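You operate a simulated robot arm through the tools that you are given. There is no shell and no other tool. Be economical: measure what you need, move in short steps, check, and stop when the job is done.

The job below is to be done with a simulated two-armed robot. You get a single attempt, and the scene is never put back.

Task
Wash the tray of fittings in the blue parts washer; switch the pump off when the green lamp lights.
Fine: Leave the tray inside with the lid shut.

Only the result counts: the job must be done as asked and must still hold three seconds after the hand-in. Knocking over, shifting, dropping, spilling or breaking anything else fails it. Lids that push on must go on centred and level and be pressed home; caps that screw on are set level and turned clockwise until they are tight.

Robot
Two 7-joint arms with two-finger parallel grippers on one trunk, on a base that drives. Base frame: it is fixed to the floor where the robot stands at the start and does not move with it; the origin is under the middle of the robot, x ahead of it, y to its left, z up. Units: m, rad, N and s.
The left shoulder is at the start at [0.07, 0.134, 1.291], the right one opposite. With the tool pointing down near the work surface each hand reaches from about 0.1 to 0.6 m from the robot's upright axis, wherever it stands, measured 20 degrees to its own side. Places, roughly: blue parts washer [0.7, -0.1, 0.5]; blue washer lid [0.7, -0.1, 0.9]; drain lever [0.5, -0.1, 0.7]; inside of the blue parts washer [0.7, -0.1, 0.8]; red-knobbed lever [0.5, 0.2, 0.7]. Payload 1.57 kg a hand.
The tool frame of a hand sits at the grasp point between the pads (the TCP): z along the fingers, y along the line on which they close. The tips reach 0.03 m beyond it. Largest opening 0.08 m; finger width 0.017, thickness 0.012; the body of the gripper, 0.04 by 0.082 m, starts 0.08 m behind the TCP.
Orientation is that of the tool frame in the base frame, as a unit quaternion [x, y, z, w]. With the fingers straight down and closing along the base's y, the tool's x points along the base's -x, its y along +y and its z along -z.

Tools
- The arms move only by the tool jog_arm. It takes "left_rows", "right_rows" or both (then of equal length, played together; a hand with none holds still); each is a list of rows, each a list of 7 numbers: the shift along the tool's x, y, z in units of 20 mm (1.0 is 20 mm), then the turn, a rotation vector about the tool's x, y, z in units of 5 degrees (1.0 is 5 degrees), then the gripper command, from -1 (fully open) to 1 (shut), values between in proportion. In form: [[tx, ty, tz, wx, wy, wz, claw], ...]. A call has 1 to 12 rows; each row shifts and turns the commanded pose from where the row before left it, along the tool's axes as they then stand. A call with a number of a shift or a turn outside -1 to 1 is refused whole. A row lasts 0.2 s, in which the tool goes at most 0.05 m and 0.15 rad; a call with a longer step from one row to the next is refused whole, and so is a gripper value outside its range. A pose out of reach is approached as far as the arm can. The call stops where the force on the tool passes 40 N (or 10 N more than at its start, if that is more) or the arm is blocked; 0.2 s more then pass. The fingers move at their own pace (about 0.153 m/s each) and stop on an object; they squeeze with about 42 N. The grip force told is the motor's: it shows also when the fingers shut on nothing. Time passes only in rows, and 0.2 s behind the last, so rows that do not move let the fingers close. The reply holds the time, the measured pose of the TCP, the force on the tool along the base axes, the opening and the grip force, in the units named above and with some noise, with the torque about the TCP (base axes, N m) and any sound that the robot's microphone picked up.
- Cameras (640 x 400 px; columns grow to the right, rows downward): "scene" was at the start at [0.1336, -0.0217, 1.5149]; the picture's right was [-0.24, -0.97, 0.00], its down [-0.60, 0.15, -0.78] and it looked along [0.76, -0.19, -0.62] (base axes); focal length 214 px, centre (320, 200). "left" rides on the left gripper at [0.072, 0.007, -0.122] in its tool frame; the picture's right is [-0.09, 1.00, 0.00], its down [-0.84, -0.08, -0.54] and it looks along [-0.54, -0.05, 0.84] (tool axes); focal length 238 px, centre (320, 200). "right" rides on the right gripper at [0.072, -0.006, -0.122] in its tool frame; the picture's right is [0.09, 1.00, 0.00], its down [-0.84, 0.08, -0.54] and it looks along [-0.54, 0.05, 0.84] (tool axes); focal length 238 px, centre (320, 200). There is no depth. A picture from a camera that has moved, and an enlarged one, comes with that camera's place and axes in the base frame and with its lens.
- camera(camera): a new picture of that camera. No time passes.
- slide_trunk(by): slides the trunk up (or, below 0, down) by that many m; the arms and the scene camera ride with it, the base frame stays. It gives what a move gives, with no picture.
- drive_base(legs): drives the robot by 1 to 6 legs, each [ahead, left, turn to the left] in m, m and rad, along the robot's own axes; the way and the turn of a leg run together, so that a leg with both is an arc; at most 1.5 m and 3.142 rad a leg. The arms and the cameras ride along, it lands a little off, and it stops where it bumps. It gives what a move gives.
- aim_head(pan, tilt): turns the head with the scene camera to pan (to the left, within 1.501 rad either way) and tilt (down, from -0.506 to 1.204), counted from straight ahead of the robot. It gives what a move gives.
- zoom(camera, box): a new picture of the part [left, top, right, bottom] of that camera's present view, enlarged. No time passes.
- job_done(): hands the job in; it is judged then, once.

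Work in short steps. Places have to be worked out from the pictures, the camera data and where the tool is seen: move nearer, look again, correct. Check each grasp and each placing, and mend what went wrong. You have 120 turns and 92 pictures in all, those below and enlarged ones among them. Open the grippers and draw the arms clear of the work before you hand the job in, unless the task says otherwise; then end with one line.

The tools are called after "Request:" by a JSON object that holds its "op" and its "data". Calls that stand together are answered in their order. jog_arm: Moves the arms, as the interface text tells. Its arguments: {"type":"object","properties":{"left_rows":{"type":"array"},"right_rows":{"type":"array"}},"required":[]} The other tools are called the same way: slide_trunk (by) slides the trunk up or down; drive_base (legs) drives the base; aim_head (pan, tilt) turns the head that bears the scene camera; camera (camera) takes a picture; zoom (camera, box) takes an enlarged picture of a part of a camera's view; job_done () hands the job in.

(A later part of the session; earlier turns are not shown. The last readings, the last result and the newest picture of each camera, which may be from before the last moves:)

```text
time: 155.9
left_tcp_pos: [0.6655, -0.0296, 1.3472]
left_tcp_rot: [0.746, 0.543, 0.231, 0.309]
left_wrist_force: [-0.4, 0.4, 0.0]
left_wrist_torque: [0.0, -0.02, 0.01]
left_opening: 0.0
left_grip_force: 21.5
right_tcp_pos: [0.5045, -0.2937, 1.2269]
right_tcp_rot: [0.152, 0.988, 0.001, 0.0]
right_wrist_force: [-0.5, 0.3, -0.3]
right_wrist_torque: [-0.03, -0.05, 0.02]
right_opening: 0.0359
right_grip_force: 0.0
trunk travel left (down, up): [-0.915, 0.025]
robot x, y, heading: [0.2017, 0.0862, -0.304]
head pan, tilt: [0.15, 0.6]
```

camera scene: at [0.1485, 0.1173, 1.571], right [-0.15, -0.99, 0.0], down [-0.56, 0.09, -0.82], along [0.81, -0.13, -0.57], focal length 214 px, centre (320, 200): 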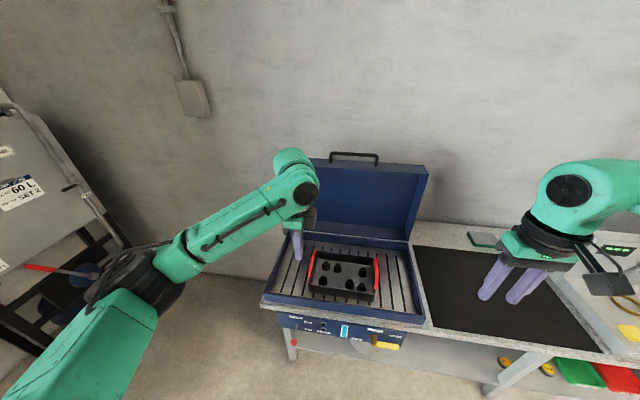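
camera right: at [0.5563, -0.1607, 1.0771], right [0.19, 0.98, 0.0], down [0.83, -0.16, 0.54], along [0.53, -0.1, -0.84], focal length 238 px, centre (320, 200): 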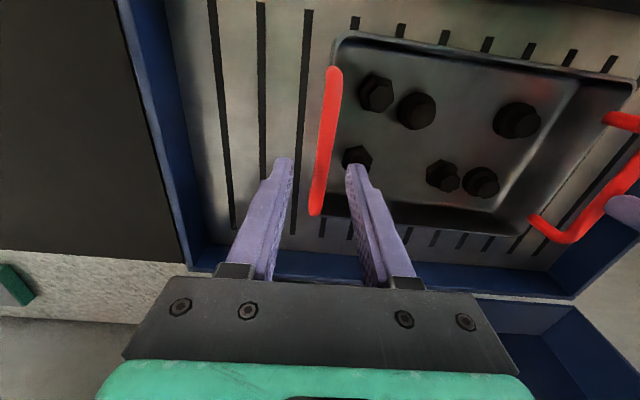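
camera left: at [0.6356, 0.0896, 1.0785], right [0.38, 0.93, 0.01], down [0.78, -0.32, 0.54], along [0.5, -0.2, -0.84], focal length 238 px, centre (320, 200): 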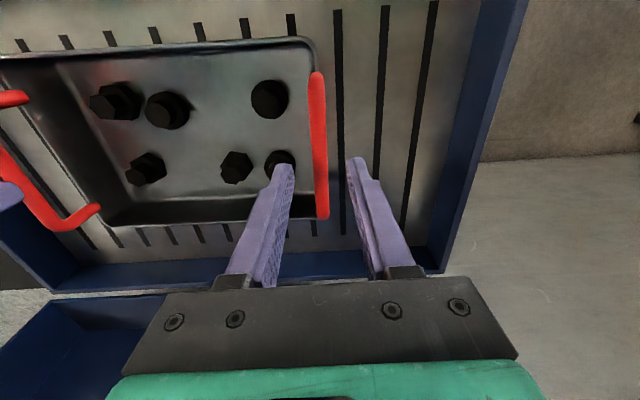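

Now forward at this height by 0.14, and look.

Request:
{"op": "jog_arm", "data": {"left_rows": [[0, 0.707, 0.707, 0, 0, 0, 1], [0, 0.707, 0.707, 0, 0, 0, 1], [0, 0.707, 0.707, 0, 0, 0, 1], [0, 0.707, 0.707, 0, 0, 0, 1], [0, 0.707, 0.707, 0, 0, 0, 1], [0, 0.707, 0.707, 0, 0, 0, 1], [0, 0.707, 0.707, 0, 0, 0, 1]]}}

Request:
{"op": "camera", "data": {"camera": "left"}}

Request:
{"op": "camera", "data": {"camera": "scene"}}

```text
time: 157.5
left_tcp_pos: [0.8046, -0.075, 1.3438]
left_tcp_rot: [0.747, 0.544, 0.229, 0.307]
left_wrist_force: [1.1, 0.2, 0.3]
left_wrist_torque: [-0.01, 0.0, -0.02]
left_opening: 0.0
left_grip_force: 21.0
right_tcp_pos: [0.5102, -0.2966, 1.2254]
right_tcp_rot: [0.152, 0.988, 0.001, -0.001]
right_wrist_force: [0.2, -0.3, 0.3]
right_wrist_torque: [0.02, 0.02, 0.02]
right_opening: 0.0363
right_grip_force: 0.1
trunk travel left (down, up): [-0.915, 0.025]
robot x, y, heading: [0.2015, 0.0866, -0.305]
head pan, tilt: [0.15, 0.6]
```

```text
27 pictures are left
camera left: at [0.7498, 0.0173, 1.4357], right [0.64, -0.31, 0.7], down [-0.67, -0.67, 0.32], along [0.37, -0.68, -0.63], focal length 238 px, centre (320, 200)
```

left: 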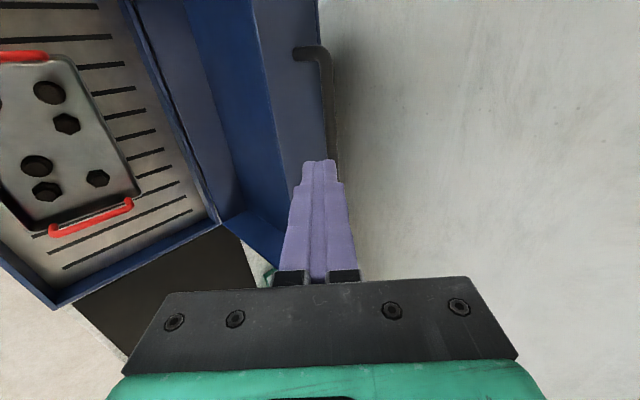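

```text
26 pictures are left
camera scene: at [0.339, 0.057, 1.571], right [-0.15, -0.99, 0.0], down [-0.56, 0.09, -0.82], along [0.81, -0.13, -0.57], focal length 214 px, centre (320, 200)
```

scene: 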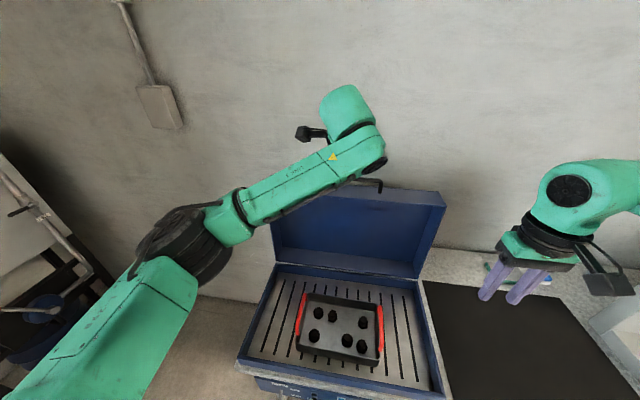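

Refined estimate puts the bar at about W(0.89, 1.25), so driving 0.05 ahead lines the fingers up just above/behind it. Then I'll look again.

Request:
{"op": "drive_base", "data": {"legs": [[0.055, 0, 0]]}}

Request:
{"op": "jog_arm", "data": {"left_rows": [[0, 0, 0.7, 0, 0, 0, 1], [0, 0, 0.7, 0, 0, 0, 1]]}}

Request:
{"op": "camera", "data": {"camera": "left"}}

```text
time: 158.4
left_tcp_pos: [0.8463, -0.0889, 1.3505]
left_tcp_rot: [0.746, 0.543, 0.23, 0.311]
left_wrist_force: [-0.1, -0.4, 1.1]
left_wrist_torque: [0.03, -0.06, 0.02]
left_opening: 0.0003
left_grip_force: 21.2
right_tcp_pos: [0.5517, -0.3099, 1.2287]
right_tcp_rot: [0.152, 0.988, 0.0, 0.003]
right_wrist_force: [0.0, 0.5, 0.0]
right_wrist_torque: [-0.04, -0.09, 0.02]
right_opening: 0.0359
right_grip_force: 0.0
trunk travel left (down, up): [-0.915, 0.025]
robot x, y, heading: [0.2566, 0.0735, -0.304]
head pan, tilt: [0.15, 0.6]
```

```text
time: 159.0
left_tcp_pos: [0.8731, -0.0978, 1.3257]
left_tcp_rot: [0.746, 0.544, 0.228, 0.309]
left_wrist_force: [-0.4, 0.3, 0.1]
left_wrist_torque: [0.03, -0.02, -0.02]
left_opening: 0.0001
left_grip_force: 21.5
right_tcp_pos: [0.5593, -0.3124, 1.2265]
right_tcp_rot: [0.152, 0.988, 0.0, 0.0]
right_wrist_force: [0.2, -0.2, -0.1]
right_wrist_torque: [0.01, -0.02, 0.01]
right_opening: 0.0362
right_grip_force: 0.1
trunk travel left (down, up): [-0.915, 0.025]
robot x, y, heading: [0.2557, 0.0741, -0.306]
head pan, tilt: [0.15, 0.6]
```

```text
25 pictures are left
camera left: at [0.8179, -0.0051, 1.4174], right [0.64, -0.31, 0.71], down [-0.67, -0.66, 0.32], along [0.37, -0.68, -0.63], focal length 238 px, centre (320, 200)
```

left: 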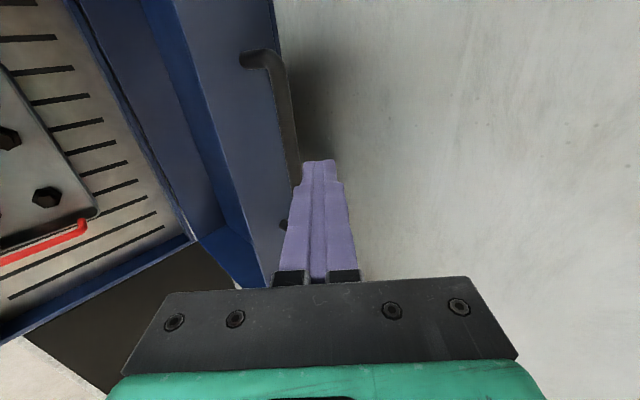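

Triangulation gives the bar at W(0.885, 1.268); the fingers are about 5 mm above it along the approach. I'll slide them in past it by 0.065.

Request:
{"op": "jog_arm", "data": {"left_rows": [[0, 0, 0.8, 0, 0, 0, 1], [0, 0, 0.8, 0, 0, 0, 1], [0, 0, 0.8, 0, 0, 0, 1], [0, 0, 0.8, 0, 0, 0, 1]]}}

Request:
{"op": "camera", "data": {"camera": "left"}}

```text
time: 160.0
left_tcp_pos: [0.9216, -0.1111, 1.2777]
left_tcp_rot: [0.747, 0.544, 0.228, 0.307]
left_wrist_force: [1.3, -0.1, -0.6]
left_wrist_torque: [0.01, 0.01, 0.02]
left_opening: 0.0
left_grip_force: 21.0
right_tcp_pos: [0.5628, -0.3131, 1.2237]
right_tcp_rot: [0.151, 0.989, 0.001, -0.001]
right_wrist_force: [0.5, 0.2, 1.1]
right_wrist_torque: [-0.01, -0.03, 0.03]
right_opening: 0.0359
right_grip_force: 0.0
trunk travel left (down, up): [-0.915, 0.025]
robot x, y, heading: [0.2558, 0.0681, -0.305]
head pan, tilt: [0.15, 0.6]
```

```text
24 pictures are left
camera left: at [0.8654, -0.019, 1.3702], right [0.64, -0.31, 0.7], down [-0.67, -0.67, 0.32], along [0.37, -0.68, -0.63], focal length 238 px, centre (320, 200)
```

left: 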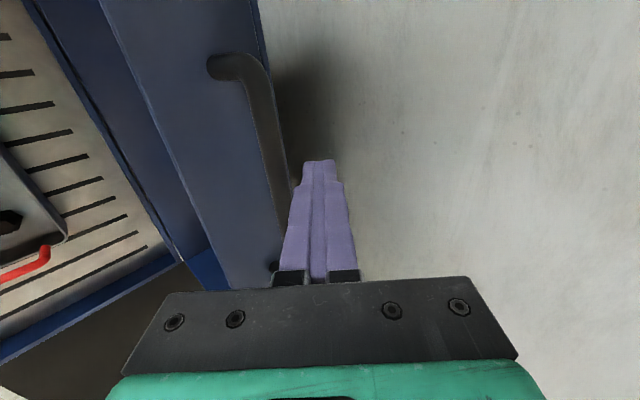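

The fingers are hooked just behind the bar. I'll pull the lid toward me along its arc by 20°, turning with it.

Request:
{"op": "jog_arm", "data": {"left_rows": [[0, -0.8, -0.5, -0.5, 0, 0, 1], [0, -0.68, -0.6, -0.5, 0, 0, 1], [0, -0.64, -0.62, -0.5, 0, 0, 1], [0, -0.64, -0.62, -0.5, 0, 0, 1], [0, -0.64, -0.62, -0.5, 0, 0, 1], [0, -0.64, -0.62, -0.5, 0, 0, 1], [0, -0.64, -0.62, -0.5, 0, 0, 1], [0, -0.64, -0.62, -0.5, 0, 0, 1]]}}

Request:
{"op": "camera", "data": {"camera": "scene"}}

```text
time: 161.3
left_tcp_pos: [0.8351, -0.0848, 1.2738]
left_tcp_rot: [0.704, 0.515, 0.29, 0.395]
left_wrist_force: [-1.7, 0.4, 5.6]
left_wrist_torque: [-0.04, -0.34, 0.0]
left_opening: 0.0001
left_grip_force: 20.9
right_tcp_pos: [0.5604, -0.3126, 1.225]
right_tcp_rot: [0.151, 0.989, 0.002, -0.001]
right_wrist_force: [0.6, 0.8, -0.8]
right_wrist_torque: [-0.02, 0.06, 0.02]
right_opening: 0.0359
right_grip_force: 0.1
trunk travel left (down, up): [-0.915, 0.025]
robot x, y, heading: [0.2542, 0.0707, -0.303]
head pan, tilt: [0.15, 0.6]
stopped in row 6 (left hand): the force on the tool passed its limit at 42 N (the readings are from after the stop); the commanded pose is now the measured one
```

```text
23 pictures are left
camera scene: at [0.3899, 0.0423, 1.5706], right [-0.15, -0.99, 0.0], down [-0.56, 0.09, -0.83], along [0.82, -0.13, -0.56], focal length 214 px, centre (320, 200)
```

scene: 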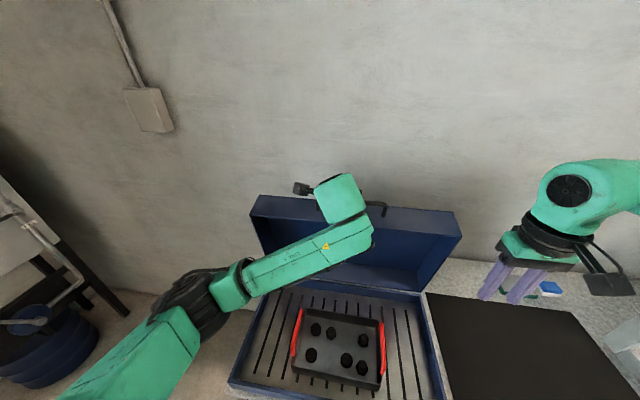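

The lid came forward to about 70°, then the force limit tripped. I'll continue slower with smaller steps and watch the force.

Request:
{"op": "jog_arm", "data": {"left_rows": [[0, -0.35, -0.3, -0.25, 0, 0, 1], [0, -0.35, -0.3, -0.25, 0, 0, 1], [0, -0.35, -0.3, -0.25, 0, 0, 1], [0, -0.35, -0.3, -0.25, 0, 0, 1]]}}

Request:
{"op": "camera", "data": {"camera": "left"}}

```text
time: 162.3
left_tcp_pos: [0.797, -0.0723, 1.265]
left_tcp_rot: [0.683, 0.501, 0.313, 0.43]
left_wrist_force: [-1.0, 1.1, 26.6]
left_wrist_torque: [-0.06, -0.34, -0.02]
left_opening: 0.0001
left_grip_force: 21.3
right_tcp_pos: [0.554, -0.3086, 1.2283]
right_tcp_rot: [0.152, 0.988, 0.001, 0.003]
right_wrist_force: [-0.5, 0.3, -0.1]
right_wrist_torque: [-0.01, -0.04, 0.04]
right_opening: 0.0358
right_grip_force: 0.0
trunk travel left (down, up): [-0.915, 0.025]
robot x, y, heading: [0.2552, 0.0724, -0.308]
head pan, tilt: [0.15, 0.6]
```

```text
22 pictures are left
camera left: at [0.7165, 0.0294, 1.3252], right [0.38, -0.22, 0.9], down [-0.75, -0.64, 0.17], along [0.54, -0.74, -0.41], focal length 238 px, centre (320, 200)
```

left: 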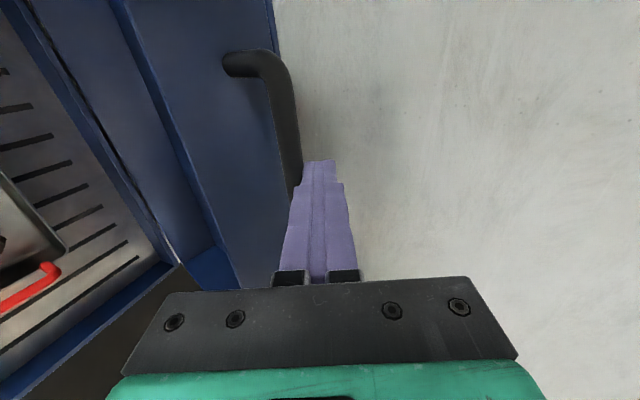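

The finger angle is too flat, so it presses down on the bar rather than pulling. I'll steepen the fingers back to about 45°, then follow the arc at that fixed pitch.

Request:
{"op": "jog_arm", "data": {"left_rows": [[0, 0.3, 0, 1, 0, 0, 1], [0, 0, 0, 1, 0, 0, 1], [0, 0, 0, 1, 0, 0, 1], [0, 0, 0, 0.8, 0, 0, 1]]}}

Request:
{"op": "jog_arm", "data": {"left_rows": [[0, -0.77, -0.445, 0, 0, 0, 1], [0, -0.79, -0.41, 0, 0, 0, 1], [0, -0.807, -0.376, 0, 0, 0, 1], [0, -0.822, -0.34, 0, 0, 0, 1], [0, -0.836, -0.304, 0, 0, 0, 1], [0, -0.849, -0.268, 0, 0, 0, 1]]}}

Request:
{"op": "camera", "data": {"camera": "scene"}}

```text
time: 163.3
left_tcp_pos: [0.8032, -0.075, 1.2666]
left_tcp_rot: [0.747, 0.545, 0.225, 0.307]
left_wrist_force: [-0.6, -1.0, 15.9]
left_wrist_torque: [-0.05, -0.05, 0.0]
left_opening: 0.0003
left_grip_force: 21.6
right_tcp_pos: [0.5586, -0.3121, 1.2254]
right_tcp_rot: [0.151, 0.988, 0.0, 0.0]
right_wrist_force: [-0.2, 0.6, 0.0]
right_wrist_torque: [0.01, 0.0, 0.06]
right_opening: 0.0364
right_grip_force: 0.1
trunk travel left (down, up): [-0.915, 0.025]
robot x, y, heading: [0.2552, 0.0669, -0.305]
head pan, tilt: [0.15, 0.6]
```

```text
time: 164.7
left_tcp_pos: [0.7098, -0.046, 1.2271]
left_tcp_rot: [0.748, 0.545, 0.224, 0.305]
left_wrist_force: [0.7, 1.0, 1.5]
left_wrist_torque: [0.0, 0.0, -0.01]
left_opening: 0.0
left_grip_force: 21.4
right_tcp_pos: [0.5608, -0.3123, 1.2256]
right_tcp_rot: [0.151, 0.988, 0.001, -0.001]
right_wrist_force: [0.2, 1.0, 0.7]
right_wrist_torque: [0.0, -0.01, -0.03]
right_opening: 0.0358
right_grip_force: 0.1
trunk travel left (down, up): [-0.915, 0.025]
robot x, y, heading: [0.2522, 0.0707, -0.304]
head pan, tilt: [0.15, 0.6]
```

```text
21 pictures are left
camera scene: at [0.3909, 0.0421, 1.5711], right [-0.15, -0.99, 0.0], down [-0.56, 0.09, -0.83], along [0.82, -0.13, -0.56], focal length 214 px, centre (320, 200)
```

scene: 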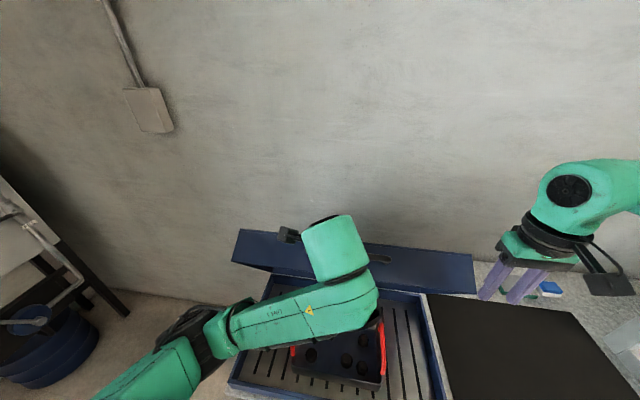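

The lid is now down to about 45–50° and the hand is unloaded. A look from the wrist tells where the bar is.

Request:
{"op": "camera", "data": {"camera": "left"}}

```text
20 pictures are left
camera left: at [0.6555, 0.0469, 1.3197], right [0.65, -0.3, 0.7], down [-0.67, -0.67, 0.33], along [0.36, -0.68, -0.64], focal length 238 px, centre (320, 200)
```

left: 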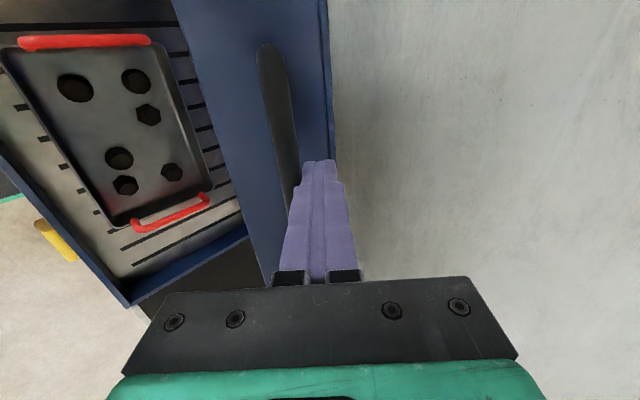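

The bar still lies against the fingers. Continue along the arc at fixed pitch to about 45°.

Request:
{"op": "jog_arm", "data": {"left_rows": [[0, -0.86, -0.23, 0, 0, 0, 1], [0, -0.869, -0.193, 0, 0, 0, 1], [0, -0.876, -0.155, 0, 0, 0, 1], [0, -0.882, -0.116, 0, 0, 0, 1], [0, -0.887, -0.078, 0, 0, 0, 1], [0, -0.889, -0.039, 0, 0, 0, 1], [0, -0.89, 0, 0, 0, 0, 1]]}}

Request:
{"op": "camera", "data": {"camera": "scene"}}

```text
time: 166.3
left_tcp_pos: [0.6167, -0.0165, 1.1517]
left_tcp_rot: [0.747, 0.545, 0.225, 0.306]
left_wrist_force: [0.3, 0.3, 1.2]
left_wrist_torque: [-0.02, 0.0, 0.01]
left_opening: 0.0
left_grip_force: 21.5
right_tcp_pos: [0.5618, -0.3117, 1.225]
right_tcp_rot: [0.152, 0.988, 0.001, -0.001]
right_wrist_force: [0.6, 0.1, 0.2]
right_wrist_torque: [0.01, 0.01, 0.0]
right_opening: 0.0362
right_grip_force: 0.0
trunk travel left (down, up): [-0.915, 0.025]
robot x, y, heading: [0.2546, 0.0689, -0.305]
head pan, tilt: [0.15, 0.6]
```

```text
19 pictures are left
camera scene: at [0.3908, 0.0413, 1.5711], right [-0.15, -0.99, 0.0], down [-0.56, 0.09, -0.83], along [0.82, -0.13, -0.56], focal length 214 px, centre (320, 200)
```

scene: 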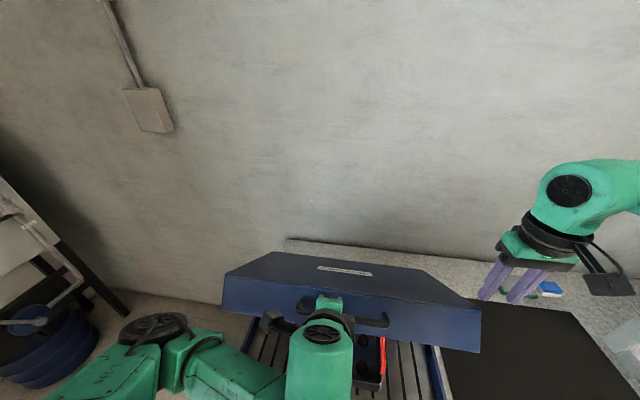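

The lid is at about 37° and holds. I'm too near to finish this way, so I'll lift the hand clear, back off 0.25 and press the lid down from above.

Request:
{"op": "jog_arm", "data": {"left_rows": [[0, 0.7, -0.7, 0, 0, 0, 1], [0, 0.7, -0.7, 0, 0, 0, 1], [0, 0.7, -0.7, 0, 0, 0, 1], [0, 0.7, -0.7, 0, 0, 0, 1], [0, 0.7, -0.7, 0, 0, 0, 1], [0, 0.7, -0.7, 0, 0, 0, 1]]}}

Request:
{"op": "drive_base", "data": {"legs": [[-0.22, 0, 0]]}}

Request:
{"op": "camera", "data": {"camera": "scene"}}

```text
time: 167.7
left_tcp_pos: [0.6323, -0.035, 1.2626]
left_tcp_rot: [0.747, 0.546, 0.223, 0.305]
left_wrist_force: [0.2, 0.0, -0.3]
left_wrist_torque: [-0.02, 0.0, -0.01]
left_opening: 0.0001
left_grip_force: 21.2
left hand out of reach, approached as far as the arm can: row 1, 2, 3, 5
right_tcp_pos: [0.561, -0.3136, 1.225]
right_tcp_rot: [0.151, 0.989, 0.001, -0.001]
right_wrist_force: [-0.5, 0.3, 0.1]
right_wrist_torque: [-0.01, -0.04, -0.01]
right_opening: 0.036
right_grip_force: 0.1
trunk travel left (down, up): [-0.915, 0.025]
robot x, y, heading: [0.2559, 0.071, -0.303]
head pan, tilt: [0.15, 0.6]
```

```text
time: 169.4
left_tcp_pos: [0.426, 0.0298, 1.2601]
left_tcp_rot: [0.749, 0.545, 0.222, 0.304]
left_wrist_force: [0.9, -1.6, -0.1]
left_wrist_torque: [0.0, 0.03, 0.01]
left_opening: 0.0
left_grip_force: 21.4
right_tcp_pos: [0.3543, -0.2483, 1.2231]
right_tcp_rot: [0.153, 0.988, 0.001, -0.003]
right_wrist_force: [-0.2, 1.2, -0.1]
right_wrist_torque: [0.0, 0.02, 0.04]
right_opening: 0.0359
right_grip_force: 0.1
trunk travel left (down, up): [-0.915, 0.025]
robot x, y, heading: [0.0439, 0.1321, -0.307]
head pan, tilt: [0.15, 0.6]
```

```text
18 pictures are left
camera scene: at [0.1849, 0.106, 1.5706], right [-0.16, -0.99, 0.0], down [-0.56, 0.09, -0.82], along [0.81, -0.13, -0.57], focal length 214 px, centre (320, 200)
```

scene: 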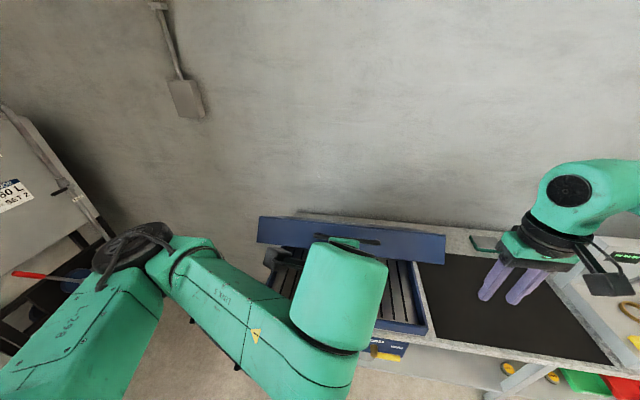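

The lid holds at about 40°. I'll bring the hand forward over its front top edge and then press down.

Request:
{"op": "jog_arm", "data": {"left_rows": [[0, 0.7, 0.7, 0, 0, 0, 1], [0, 0.7, 0.7, 0, 0, 0, 1], [0, 0.7, 0.7, 0, 0, 0, 1], [0, 0.7, 0.7, 0, 0, 0, 1], [0, 0.7, 0.7, 0, 0, 0, 1], [0, 0.7, 0.7, 0, 0, 0, 1], [0, 0.7, 0.7, 0, 0, 0, 1], [0, 0.7, 0.7, 0, 0, 0, 1], [0, 0.7, 0.7, 0, 0, 0, 1], [0, 0.7, 0.7, 0, 0, 0, 1], [0, 0.7, 0.7, 0, 0, 0, 1], [0, 0.7, 0.7, 0, 0, 0, 1]]}}

Request:
{"op": "jog_arm", "data": {"left_rows": [[0, -0.7, 0.7, 0, 0, 0, 1], [0, -0.7, 0.7, 0, 0, 0, 1], [0, -0.7, 0.7, 0, 0, 0, 1], [0, -0.7, 0.7, 0, 0, 0, 1]]}}

Request:
{"op": "camera", "data": {"camera": "left"}}

```text
time: 172.0
left_tcp_pos: [0.6509, -0.0418, 1.2608]
left_tcp_rot: [0.748, 0.545, 0.225, 0.305]
left_wrist_force: [-0.1, 0.2, 0.1]
left_wrist_torque: [0.02, 0.04, -0.02]
left_opening: 0.0002
left_grip_force: 21.4
right_tcp_pos: [0.3507, -0.2476, 1.2245]
right_tcp_rot: [0.152, 0.988, 0.002, -0.001]
right_wrist_force: [0.8, -0.9, -0.1]
right_wrist_torque: [0.01, 0.0, 0.03]
right_opening: 0.0359
right_grip_force: 0.1
trunk travel left (down, up): [-0.915, 0.025]
robot x, y, heading: [0.0412, 0.1388, -0.311]
head pan, tilt: [0.15, 0.6]
```

```text
time: 173.0
left_tcp_pos: [0.649, -0.0424, 1.1816]
left_tcp_rot: [0.748, 0.544, 0.225, 0.307]
left_wrist_force: [-0.2, 0.5, 0.1]
left_wrist_torque: [0.02, -0.01, 0.0]
left_opening: 0.0
left_grip_force: 21.7
right_tcp_pos: [0.3497, -0.2475, 1.2253]
right_tcp_rot: [0.152, 0.988, 0.001, -0.001]
right_wrist_force: [-0.6, -0.2, -1.0]
right_wrist_torque: [-0.02, 0.04, 0.01]
right_opening: 0.0361
right_grip_force: 0.2
trunk travel left (down, up): [-0.915, 0.025]
robot x, y, heading: [0.0437, 0.1396, -0.307]
head pan, tilt: [0.15, 0.6]
```

```text
17 pictures are left
camera left: at [0.5943, 0.0514, 1.2736], right [0.65, -0.31, 0.7], down [-0.67, -0.66, 0.33], along [0.36, -0.68, -0.63], focal length 238 px, centre (320, 200)
```

left: 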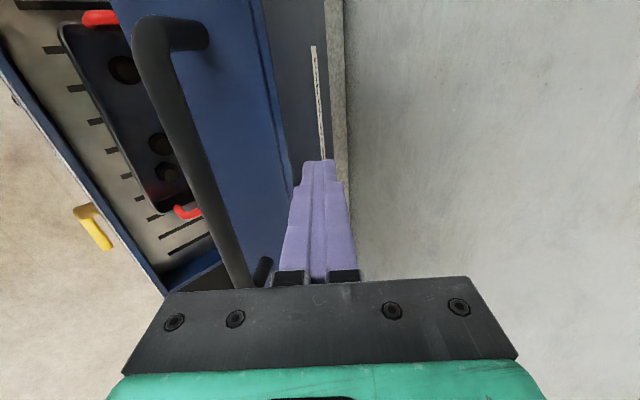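

The fingers are over the top panel. Pressing down along the closing arc.

Request:
{"op": "jog_arm", "data": {"left_rows": [[0, -0.7, 0.6, 0, 0, 0, 1], [0, -0.85, 0.1, 0, 0, 0, 1], [0, -0.88, -0.05, 0, 0, 0, 1], [0, -0.88, 0, 0, 0, 0, 1], [0, -0.88, 0.05, 0, 0, 0, 1], [0, -0.88, 0.1, 0, 0, 0, 1], [0, -0.88, 0.15, 0, 0, 0, 1]]}}

Request:
{"op": "camera", "data": {"camera": "left"}}

```text
time: 174.6
left_tcp_pos: [0.5805, -0.0183, 1.082]
left_tcp_rot: [0.748, 0.545, 0.224, 0.306]
left_wrist_force: [-0.6, 0.1, 0.5]
left_wrist_torque: [0.04, 0.02, 0.0]
left_opening: 0.0
left_grip_force: 20.8
right_tcp_pos: [0.3484, -0.2463, 1.2259]
right_tcp_rot: [0.152, 0.988, 0.001, -0.001]
right_wrist_force: [-0.3, 0.7, 0.1]
right_wrist_torque: [0.03, 0.05, 0.01]
right_opening: 0.036
right_grip_force: 0.1
trunk travel left (down, up): [-0.915, 0.025]
robot x, y, heading: [0.0461, 0.1362, -0.303]
head pan, tilt: [0.15, 0.6]
```

```text
16 pictures are left
camera left: at [0.5253, 0.0739, 1.1749], right [0.65, -0.31, 0.7], down [-0.67, -0.66, 0.33], along [0.36, -0.68, -0.64], focal length 238 px, centre (320, 200)
```

left: 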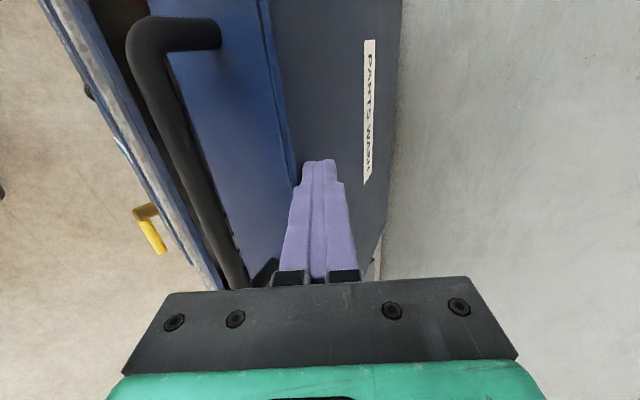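

The lid is following down. Continue.

Request:
{"op": "jog_arm", "data": {"left_rows": [[0, -0.86, 0.2, 0, 0, 0, 1], [0, -0.86, 0.24, 0, 0, 0, 1], [0, -0.84, 0.28, 0, 0, 0, 1], [0, -0.83, 0.32, 0, 0, 0, 1], [0, -0.82, 0.36, 0, 0, 0, 1], [0, -0.8, 0.4, 0, 0, 0, 1]]}}

Request:
{"op": "camera", "data": {"camera": "scene"}}

```text
time: 176.0
left_tcp_pos: [0.5361, -0.0058, 0.9857]
left_tcp_rot: [0.748, 0.544, 0.224, 0.306]
left_wrist_force: [-0.2, 1.1, -0.2]
left_wrist_torque: [0.0, -0.02, -0.04]
left_opening: 0.0
left_grip_force: 21.1
right_tcp_pos: [0.3487, -0.2469, 1.226]
right_tcp_rot: [0.152, 0.988, 0.001, -0.001]
right_wrist_force: [-0.9, 0.0, 0.7]
right_wrist_torque: [0.01, -0.03, 0.02]
right_opening: 0.0359
right_grip_force: 0.1
trunk travel left (down, up): [-0.915, 0.025]
robot x, y, heading: [0.0428, 0.1386, -0.306]
head pan, tilt: [0.15, 0.6]
```

```text
15 pictures are left
camera scene: at [0.1796, 0.1077, 1.5711], right [-0.16, -0.99, 0.0], down [-0.56, 0.09, -0.83], along [0.82, -0.13, -0.56], focal length 214 px, centre (320, 200)
```

scene: 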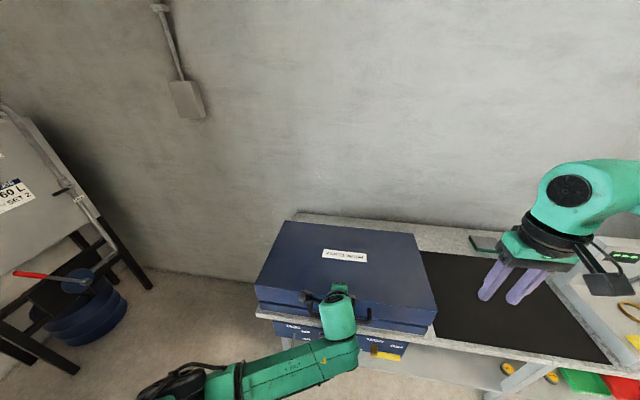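

The lid is nearly or fully shut. I'll press straight down gently until resistance.

Request:
{"op": "jog_arm", "data": {"left_rows": [[0, -0.35, 0.35, 0, 0, 0, 1], [0, -0.35, 0.35, 0, 0, 0, 1], [0, -0.35, 0.35, 0, 0, 0, 1], [0, -0.35, 0.35, 0, 0, 0, 1], [0, -0.3, 0.3, 0, 0, 0, 1]]}}

Request:
{"op": "zoom", "data": {"camera": "scene", "box": [230, 200, 450, 370]}}

```text
time: 176.8
left_tcp_pos: [0.5372, -0.0061, 0.9758]
left_tcp_rot: [0.742, 0.542, 0.23, 0.321]
left_wrist_force: [-13.5, 8.6, 19.2]
left_wrist_torque: [0.21, 0.09, 0.06]
left_opening: 0.0003
left_grip_force: 20.8
right_tcp_pos: [0.3439, -0.2438, 1.2283]
right_tcp_rot: [0.151, 0.988, 0.0, 0.001]
right_wrist_force: [0.6, 0.4, 0.0]
right_wrist_torque: [0.02, 0.02, 0.0]
right_opening: 0.0361
right_grip_force: 0.1
trunk travel left (down, up): [-0.915, 0.025]
robot x, y, heading: [0.046, 0.1385, -0.302]
head pan, tilt: [0.15, 0.6]
stopped in row 3 (left hand): the force on the tool passed its limit at 45 N (the readings are from after the stop); the commanded pose is now the measured one
```

```text
2.35 times, centred on (340, 285) of scene
camera zoom: at [0.1715, 0.1122, 1.572], right [-0.16, -0.99, 0.0], down [-0.55, 0.09, -0.83], along [0.82, -0.13, -0.56], focal length 505 px, centre (273, 0)
```

zoom: 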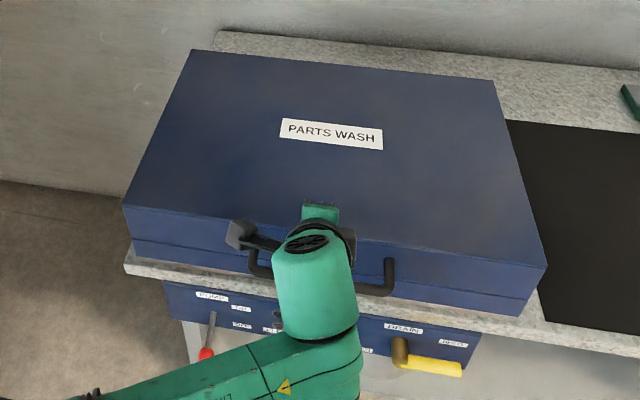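

The lid is shut flush. I'll lift the left hand off, draw it back, lower the trunk, and look at the panel for the pump lever.

Request:
{"op": "jog_arm", "data": {"left_rows": [[0, 0.7, -0.7, 0, 0, 0, 1], [0, 0.7, -0.7, 0, 0, 0, 1], [0, 0.7, -0.7, 0, 0, 0, 1], [0, -0.7, -0.7, 0, 0, 0, 1], [0, -0.7, -0.7, 0, 0, 0, 1], [0, -0.7, -0.7, 0, 0, 0, 1], [0, -0.7, -0.7, 0, 0, 0, 1], [0, -0.7, -0.7, 0, 0, 0, 1], [0, -0.7, -0.7, 0, 0, 0, 1]]}}

Request:
{"op": "drive_base", "data": {"legs": [[-0.12, 0, 0]]}}

Request:
{"op": "slide_trunk", "data": {"by": -0.28}}

Request:
{"op": "aim_head", "data": {"pan": 0.1, "tilt": 0.75}}

Request:
{"op": "camera", "data": {"camera": "scene"}}

```text
time: 178.8
left_tcp_pos: [0.4266, 0.0283, 1.0283]
left_tcp_rot: [0.744, 0.542, 0.229, 0.316]
left_wrist_force: [0.8, 0.1, -0.2]
left_wrist_torque: [0.02, 0.0, 0.0]
left_opening: 0.0
left_grip_force: 21.5
right_tcp_pos: [0.3502, -0.2466, 1.2258]
right_tcp_rot: [0.152, 0.988, 0.001, 0.0]
right_wrist_force: [0.0, -0.3, 0.0]
right_wrist_torque: [0.01, 0.01, 0.01]
right_opening: 0.0361
right_grip_force: 0.1
trunk travel left (down, up): [-0.915, 0.025]
robot x, y, heading: [0.0458, 0.1403, -0.303]
head pan, tilt: [0.15, 0.6]
```

```text
time: 180.0
left_tcp_pos: [0.3178, 0.0621, 1.0265]
left_tcp_rot: [0.744, 0.544, 0.227, 0.315]
left_wrist_force: [-0.6, -0.4, 0.4]
left_wrist_torque: [-0.03, 0.04, 0.0]
left_opening: 0.0002
left_grip_force: 21.0
right_tcp_pos: [0.2397, -0.212, 1.2247]
right_tcp_rot: [0.152, 0.988, 0.002, -0.003]
right_wrist_force: [1.0, 0.3, -0.6]
right_wrist_torque: [-0.02, 0.0, -0.02]
right_opening: 0.0359
right_grip_force: 0.1
trunk travel left (down, up): [-0.915, 0.025]
robot x, y, heading: [-0.068, 0.1754, -0.308]
head pan, tilt: [0.15, 0.6]
```

```text
time: 182.8
left_tcp_pos: [0.3146, 0.0628, 0.7473]
left_tcp_rot: [0.744, 0.543, 0.229, 0.316]
left_wrist_force: [-0.6, 0.0, -0.5]
left_wrist_torque: [0.03, 0.0, -0.01]
left_opening: 0.0002
left_grip_force: 21.4
right_tcp_pos: [0.2365, -0.2108, 0.9438]
right_tcp_rot: [0.152, 0.988, 0.002, -0.001]
right_wrist_force: [-0.6, 0.8, 0.0]
right_wrist_torque: [0.0, 0.02, 0.0]
right_opening: 0.0362
right_grip_force: 0.1
trunk travel left (down, up): [-0.635, 0.305]
robot x, y, heading: [-0.0663, 0.1735, -0.311]
head pan, tilt: [0.15, 0.6]
```

```text
time: 183.5
left_tcp_pos: [0.3155, 0.0633, 0.7476]
left_tcp_rot: [0.744, 0.543, 0.229, 0.316]
left_wrist_force: [0.4, -0.1, -0.3]
left_wrist_torque: [0.0, -0.05, -0.02]
left_opening: 0.0
left_grip_force: 21.8
right_tcp_pos: [0.2368, -0.2103, 0.9446]
right_tcp_rot: [0.152, 0.988, 0.001, -0.001]
right_wrist_force: [0.1, 1.2, 0.2]
right_wrist_torque: [-0.02, 0.0, -0.02]
right_opening: 0.0361
right_grip_force: 0.1
trunk travel left (down, up): [-0.635, 0.305]
robot x, y, heading: [-0.0679, 0.1738, -0.305]
head pan, tilt: [0.099, 0.75]
```

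```text
13 pictures are left
camera scene: at [0.0607, 0.1402, 1.2783], right [-0.21, -0.98, 0.0], down [-0.67, 0.14, -0.73], along [0.72, -0.15, -0.68], focal length 214 px, centre (320, 200)
```

scene: 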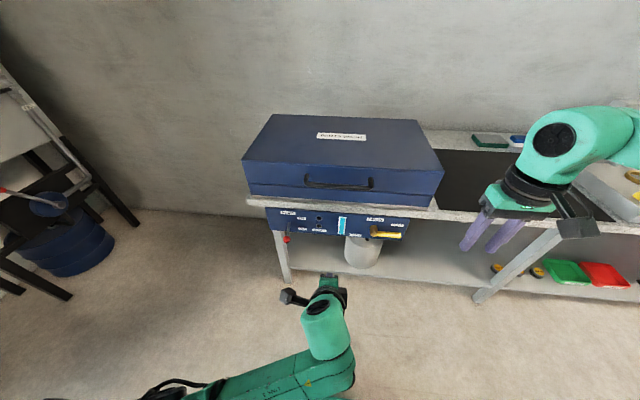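

Two views agree: pump knob at W(0.452, 0.314, 0.674), pointing outward and slightly down at OFF. I'll bring the left fingers level, open 40 mm, in front of the knob so they straddle it above and below.

Request:
{"op": "jog_arm", "data": {"left_rows": [[1, -0.4, 0.35, -1, 0, 0, 0], [1, -0.43, 0.32, -1, 0, 0, 0], [1, -0.45, 0.28, -1, 0, 0, 0], [1, -0.47, 0.24, -1, 0, 0, 0], [1, -0.48, 0.2, -1, 0, 0, 0], [1, -0.5, 0.16, -1, 0, 0, 0], [1, -0.5, 0.12, -1, 0, 0, 0], [0.9, 0, 0, 0, 0, 0, 0]]}}

Request:
{"op": "camera", "data": {"camera": "left"}}

```text
time: 185.3
left_tcp_pos: [0.3593, 0.214, 0.6705]
left_tcp_rot: [0.615, 0.449, 0.38, 0.525]
left_wrist_force: [0.2, 0.0, -0.4]
left_wrist_torque: [0.01, -0.01, 0.02]
left_opening: 0.0397
left_grip_force: 0.0
right_tcp_pos: [0.236, -0.2106, 0.9444]
right_tcp_rot: [0.152, 0.988, 0.002, -0.001]
right_wrist_force: [1.1, 0.4, -0.3]
right_wrist_torque: [0.0, -0.04, 0.01]
right_opening: 0.0358
right_grip_force: 0.1
trunk travel left (down, up): [-0.635, 0.305]
robot x, y, heading: [-0.0653, 0.1735, -0.308]
head pan, tilt: [0.099, 0.75]
```

```text
12 pictures are left
camera left: at [0.2693, 0.3191, 0.6979], right [0.12, -0.13, 0.98], down [-0.78, -0.63, 0.01], along [0.62, -0.77, -0.18], focal length 238 px, centre (320, 200)
```

left: 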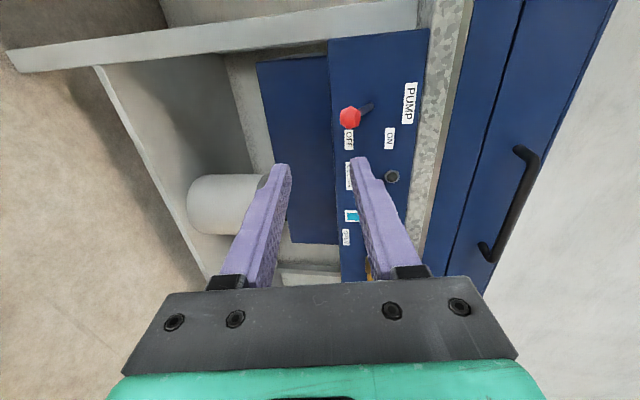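

Knob refined to W(0.452, 0.310, 0.680). I'll open to 50 mm, rise 35 mm and advance so the fingers straddle it.

Request:
{"op": "jog_arm", "data": {"left_rows": [[0, 0.88, 0, 0, 0, 0, -0.25], [0, 0.88, 0, 0, 0, 0, -0.25], [0, 0, 0.98, 0, 0, 0, -0.25], [0, 0, 0.98, 0, 0, 0, -0.25], [0, 0, 0.98, 0, 0, 0, -0.25], [0, 0, 0.98, 0, 0, 0, -0.25], [0, 0, 0.98, 0, 0, 0, -0.25]]}}

Request:
{"op": "camera", "data": {"camera": "left"}}

```text
time: 186.9
left_tcp_pos: [0.4598, 0.181, 0.6917]
left_tcp_rot: [0.615, 0.45, 0.381, 0.524]
left_wrist_force: [0.2, -0.3, -0.6]
left_wrist_torque: [0.0, 0.01, -0.02]
left_opening: 0.0502
left_grip_force: 0.1
right_tcp_pos: [0.2372, -0.2111, 0.945]
right_tcp_rot: [0.152, 0.988, 0.001, -0.001]
right_wrist_force: [-0.5, 0.5, 0.3]
right_wrist_torque: [-0.04, 0.0, -0.03]
right_opening: 0.0358
right_grip_force: 0.0
trunk travel left (down, up): [-0.635, 0.305]
robot x, y, heading: [-0.068, 0.1756, -0.304]
head pan, tilt: [0.099, 0.75]
```

```text
11 pictures are left
camera left: at [0.3681, 0.287, 0.7182], right [0.12, -0.13, 0.98], down [-0.78, -0.63, 0.01], along [0.62, -0.77, -0.18], focal length 238 px, centre (320, 200)
```

left: 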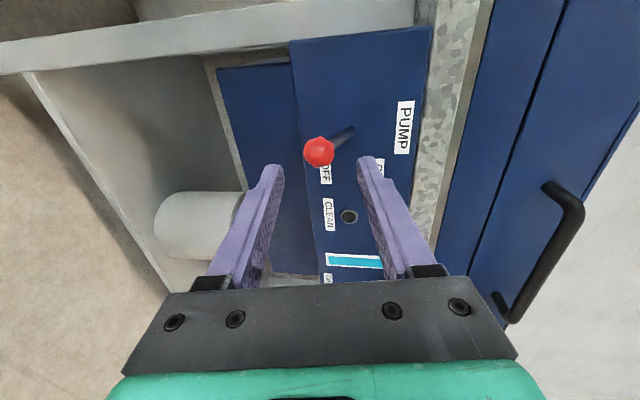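

The knob sits between the fingers' line. Advance 0.058, then raise to swing the lever up to ON.

Request:
{"op": "jog_arm", "data": {"left_rows": [[0, 0, 0.97, 0, 0, 0, -0.25], [0, 0, 0.97, 0, 0, 0, -0.25], [0, 0, 0.97, 0, 0, 0, -0.25], [0, 0.7, 0.1, 0, 0, 0, -0.25], [0, 0.7, 0.1, 0, 0, 0, -0.25], [0, 0.7, 0.1, 0, 0, 0, -0.25]]}}

Request:
{"op": "camera", "data": {"camera": "left"}}

```text
time: 188.3
left_tcp_pos: [0.5227, 0.1617, 0.7253]
left_tcp_rot: [0.613, 0.45, 0.381, 0.526]
left_wrist_force: [0.2, -0.4, 0.1]
left_wrist_torque: [0.0, -0.01, -0.01]
left_opening: 0.0499
left_grip_force: 0.2
right_tcp_pos: [0.2366, -0.212, 0.9446]
right_tcp_rot: [0.152, 0.988, 0.001, -0.001]
right_wrist_force: [-0.2, 0.2, 0.1]
right_wrist_torque: [0.01, -0.02, 0.03]
right_opening: 0.0361
right_grip_force: 0.1
trunk travel left (down, up): [-0.635, 0.305]
robot x, y, heading: [-0.071, 0.1751, -0.305]
head pan, tilt: [0.099, 0.75]
```

```text
10 pictures are left
camera left: at [0.4312, 0.2671, 0.7511], right [0.12, -0.13, 0.98], down [-0.78, -0.63, 0.01], along [0.62, -0.77, -0.18], focal length 238 px, centre (320, 200)
```

left: 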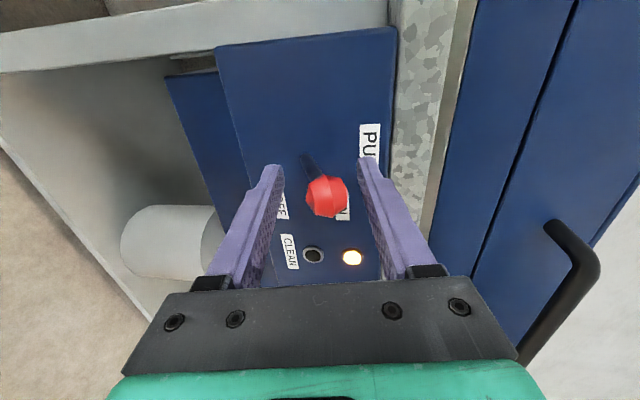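

The pump is on: the amber lamp is lit and CLEAN still dark, and the wrist camera sees both lamps. I'll wait in short spells.

Request:
{"op": "jog_arm", "data": {"left_rows": [[0, 0, 0, 0, 0, 0, -0.25], [0, 0, 0, 0, 0, 0, -0.25], [0, 0, 0, 0, 0, 0, -0.25], [0, 0, 0, 0, 0, 0, -0.25], [0, 0, 0, 0, 0, 0, -0.25], [0, 0, 0, 0, 0, 0, -0.25], [0, 0, 0, 0, 0, 0, -0.25], [0, 0, 0, 0, 0, 0, -0.25], [0, 0, 0, 0, 0, 0, -0.25], [0, 0, 0, 0, 0, 0, -0.25], [0, 0, 0, 0, 0, 0, -0.25], [0, 0, 0, 0, 0, 0, -0.25]]}}

Request:
{"op": "camera", "data": {"camera": "left"}}

```text
time: 190.9
left_tcp_pos: [0.5223, 0.162, 0.7245]
left_tcp_rot: [0.614, 0.449, 0.381, 0.526]
left_wrist_force: [0.5, -0.5, 0.0]
left_wrist_torque: [-0.01, 0.0, -0.01]
left_opening: 0.0501
left_grip_force: 0.1
right_tcp_pos: [0.2368, -0.2112, 0.9453]
right_tcp_rot: [0.152, 0.988, 0.0, -0.001]
right_wrist_force: [-0.6, -0.7, 0.3]
right_wrist_torque: [-0.01, 0.0, -0.01]
right_opening: 0.036
right_grip_force: 0.0
trunk travel left (down, up): [-0.635, 0.305]
robot x, y, heading: [-0.0724, 0.1759, -0.309]
head pan, tilt: [0.099, 0.75]
```

```text
9 pictures are left
camera left: at [0.4309, 0.2673, 0.7506], right [0.12, -0.13, 0.98], down [-0.78, -0.63, 0.01], along [0.62, -0.77, -0.18], focal length 238 px, centre (320, 200)
```

left: 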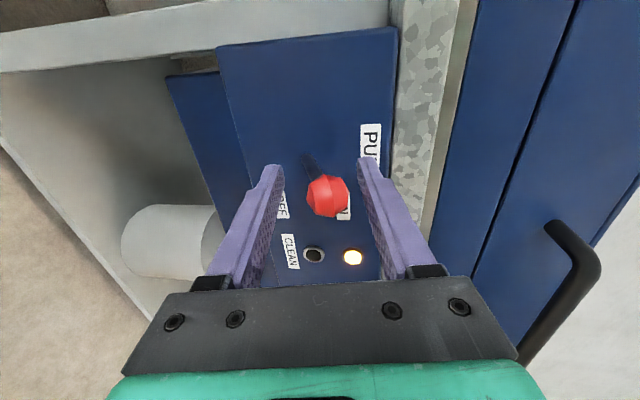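

Still washing. I'll wait on.

Request:
{"op": "jog_arm", "data": {"left_rows": [[0, 0, 0, 0, 0, 0, -0.25], [0, 0, 0, 0, 0, 0, -0.25], [0, 0, 0, 0, 0, 0, -0.25], [0, 0, 0, 0, 0, 0, -0.25], [0, 0, 0, 0, 0, 0, -0.25], [0, 0, 0, 0, 0, 0, -0.25], [0, 0, 0, 0, 0, 0, -0.25], [0, 0, 0, 0, 0, 0, -0.25], [0, 0, 0, 0, 0, 0, -0.25], [0, 0, 0, 0, 0, 0, -0.25], [0, 0, 0, 0, 0, 0, -0.25], [0, 0, 0, 0, 0, 0, -0.25]]}}

Request:
{"op": "zoom", "data": {"camera": "left", "box": [260, 150, 420, 280]}}

```text
time: 193.5
left_tcp_pos: [0.5235, 0.162, 0.725]
left_tcp_rot: [0.615, 0.449, 0.381, 0.525]
left_wrist_force: [0.4, 0.2, 0.8]
left_wrist_torque: [0.01, 0.01, 0.0]
left_opening: 0.0502
left_grip_force: 0.1
right_tcp_pos: [0.2371, -0.2101, 0.9454]
right_tcp_rot: [0.152, 0.988, 0.001, -0.001]
right_wrist_force: [-0.1, 0.4, 0.8]
right_wrist_torque: [-0.02, -0.02, 0.02]
right_opening: 0.036
right_grip_force: 0.0
trunk travel left (down, up): [-0.635, 0.305]
robot x, y, heading: [-0.0668, 0.1737, -0.31]
head pan, tilt: [0.099, 0.75]
```

```text
3.08 times, centred on (340, 215) of left
camera zoom: at [0.4309, 0.2673, 0.7506], right [0.12, -0.13, 0.98], down [-0.78, -0.63, 0.01], along [0.62, -0.77, -0.18], focal length 733 px, centre (258, 154)
```

zoom: 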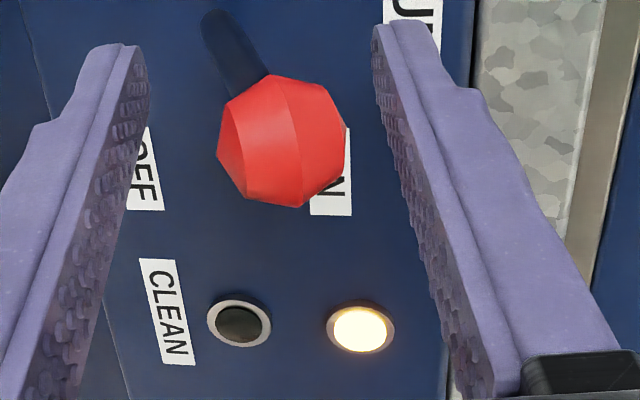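

Not yet clean. I'll wait another 5 s.

Request:
{"op": "jog_arm", "data": {"left_rows": [[0, 0, 0, 0, 0, 0, -0.25], [0, 0, 0, 0, 0, 0, -0.25], [0, 0, 0, 0, 0, 0, -0.25], [0, 0, 0, 0, 0, 0, -0.25], [0, 0, 0, 0, 0, 0, -0.25], [0, 0, 0, 0, 0, 0, -0.25], [0, 0, 0, 0, 0, 0, -0.25], [0, 0, 0, 0, 0, 0, -0.25], [0, 0, 0, 0, 0, 0, -0.25], [0, 0, 0, 0, 0, 0, -0.25], [0, 0, 0, 0, 0, 0, -0.25], [0, 0, 0, 0, 0, 0, -0.25]]}}

Request:
{"op": "jog_arm", "data": {"left_rows": [[0, 0, 0, 0, 0, 0, -0.25], [0, 0, 0, 0, 0, 0, -0.25], [0, 0, 0, 0, 0, 0, -0.25], [0, 0, 0, 0, 0, 0, -0.25], [0, 0, 0, 0, 0, 0, -0.25], [0, 0, 0, 0, 0, 0, -0.25], [0, 0, 0, 0, 0, 0, -0.25]]}}

Request:
{"op": "zoom", "data": {"camera": "left", "box": [260, 150, 420, 280]}}

```text
time: 196.1
left_tcp_pos: [0.5215, 0.1617, 0.7234]
left_tcp_rot: [0.614, 0.45, 0.381, 0.525]
left_wrist_force: [0.0, 0.7, -0.1]
left_wrist_torque: [0.01, -0.02, 0.0]
left_opening: 0.0499
left_grip_force: 0.0
right_tcp_pos: [0.2364, -0.2108, 0.9442]
right_tcp_rot: [0.152, 0.988, 0.001, -0.001]
right_wrist_force: [0.1, 0.0, -0.6]
right_wrist_torque: [-0.03, -0.02, -0.02]
right_opening: 0.0363
right_grip_force: 0.1
trunk travel left (down, up): [-0.635, 0.305]
robot x, y, heading: [-0.0676, 0.1727, -0.308]
head pan, tilt: [0.099, 0.75]
```

```text
time: 197.7
left_tcp_pos: [0.5224, 0.1617, 0.723]
left_tcp_rot: [0.614, 0.449, 0.381, 0.525]
left_wrist_force: [-0.2, -0.2, -0.2]
left_wrist_torque: [0.04, 0.0, 0.02]
left_opening: 0.05
left_grip_force: 0.1
right_tcp_pos: [0.2378, -0.2117, 0.9438]
right_tcp_rot: [0.152, 0.988, 0.001, -0.001]
right_wrist_force: [0.3, 1.1, -0.5]
right_wrist_torque: [0.02, -0.01, 0.0]
right_opening: 0.0361
right_grip_force: 0.1
trunk travel left (down, up): [-0.635, 0.305]
robot x, y, heading: [-0.0699, 0.1748, -0.307]
head pan, tilt: [0.099, 0.75]
```

```text
3.08 times, centred on (340, 215) of left
camera zoom: at [0.4309, 0.2673, 0.7506], right [0.12, -0.13, 0.98], down [-0.78, -0.63, 0.01], along [0.62, -0.77, -0.18], focal length 733 px, centre (258, 154)
```

zoom: 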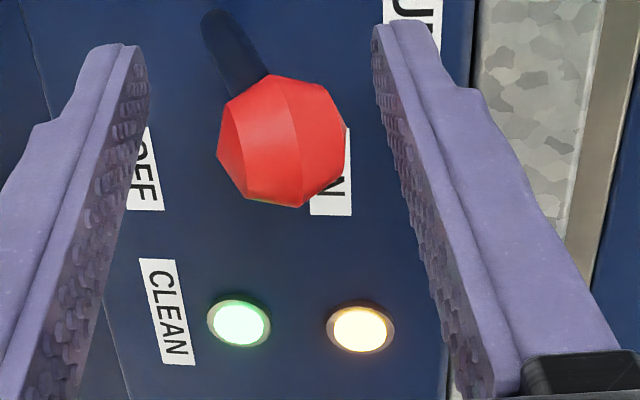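

The green CLEAN lamp is lit. Pushing the lever down to OFF now.

Request:
{"op": "jog_arm", "data": {"left_rows": [[0, -0.85, -0.1, 0, 0, 0, -0.25], [0, -0.85, -0.1, 0, 0, 0, -0.25], [0, -0.85, -0.1, 0, 0, 0, -0.25]]}}

Request:
{"op": "camera", "data": {"camera": "left"}}

```text
time: 198.5
left_tcp_pos: [0.5093, 0.1666, 0.6749]
left_tcp_rot: [0.614, 0.449, 0.381, 0.526]
left_wrist_force: [-0.8, 0.1, 2.8]
left_wrist_torque: [-0.05, -0.06, 0.04]
left_opening: 0.0526
left_grip_force: 1.1
right_tcp_pos: [0.2366, -0.2107, 0.9454]
right_tcp_rot: [0.153, 0.988, 0.002, 0.0]
right_wrist_force: [-0.8, 0.5, 0.5]
right_wrist_torque: [-0.01, -0.05, 0.0]
right_opening: 0.0361
right_grip_force: 0.0
trunk travel left (down, up): [-0.635, 0.305]
robot x, y, heading: [-0.0655, 0.1742, -0.31]
head pan, tilt: [0.099, 0.75]
```

```text
6 pictures are left
camera left: at [0.4183, 0.2721, 0.701], right [0.12, -0.13, 0.98], down [-0.78, -0.63, 0.01], along [0.62, -0.77, -0.18], focal length 238 px, centre (320, 200)
```

left: 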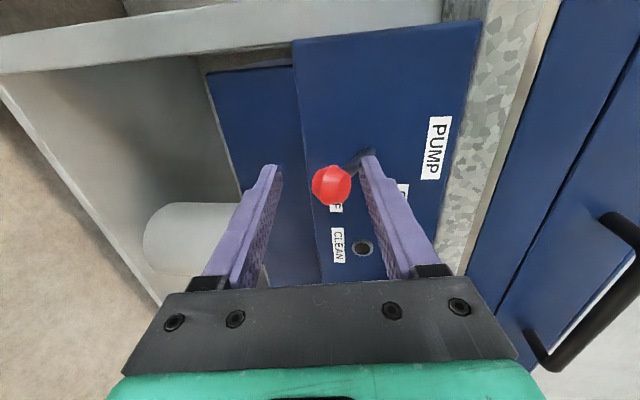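

The lever is back at OFF and CLEAN has gone dark. I'll re-centre around the knob and draw straight back.

Request:
{"op": "jog_arm", "data": {"left_rows": [[0, 0.35, 0, 0, 0, 0, -0.4], [0, 0, -0.7, 0, 0, 0, -0.4], [0, 0, -0.9, 0, 0, 0, -0.4], [0, 0, -0.9, 0, 0, 0, -0.4], [0, 0, -0.9, 0, 0, 0, -0.4], [0, 0, -0.9, 0, 0, 0, -0.4], [0, 0, -0.9, 0, 0, 0, -0.4], [0, 0, -0.9, 0, 0, 0, -0.4]]}}

Request:
{"op": "camera", "data": {"camera": "left"}}

```text
time: 200.3
left_tcp_pos: [0.3973, 0.2016, 0.7006]
left_tcp_rot: [0.614, 0.449, 0.382, 0.525]
left_wrist_force: [-0.2, -0.1, 0.4]
left_wrist_torque: [-0.02, -0.01, 0.02]
left_opening: 0.0561
left_grip_force: 0.1
right_tcp_pos: [0.2356, -0.2104, 0.9452]
right_tcp_rot: [0.153, 0.988, 0.001, 0.0]
right_wrist_force: [0.4, -0.1, -0.7]
right_wrist_torque: [0.03, 0.02, -0.01]
right_opening: 0.036
right_grip_force: 0.0
trunk travel left (down, up): [-0.635, 0.305]
robot x, y, heading: [-0.0696, 0.1753, -0.302]
head pan, tilt: [0.099, 0.75]
```

```text
5 pictures are left
camera left: at [0.3062, 0.3079, 0.727], right [0.12, -0.13, 0.98], down [-0.78, -0.63, 0.01], along [0.62, -0.77, -0.18], focal length 238 px, centre (320, 200)
```

left: 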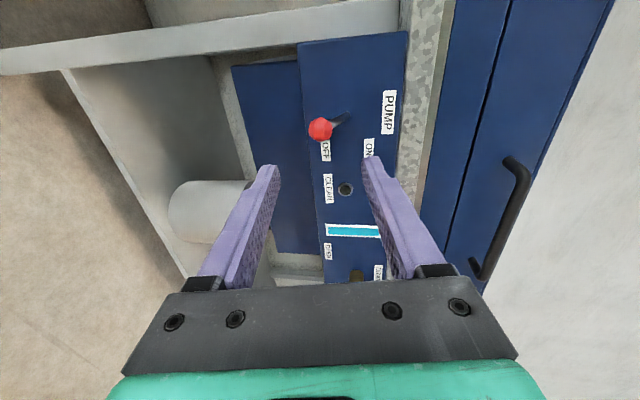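

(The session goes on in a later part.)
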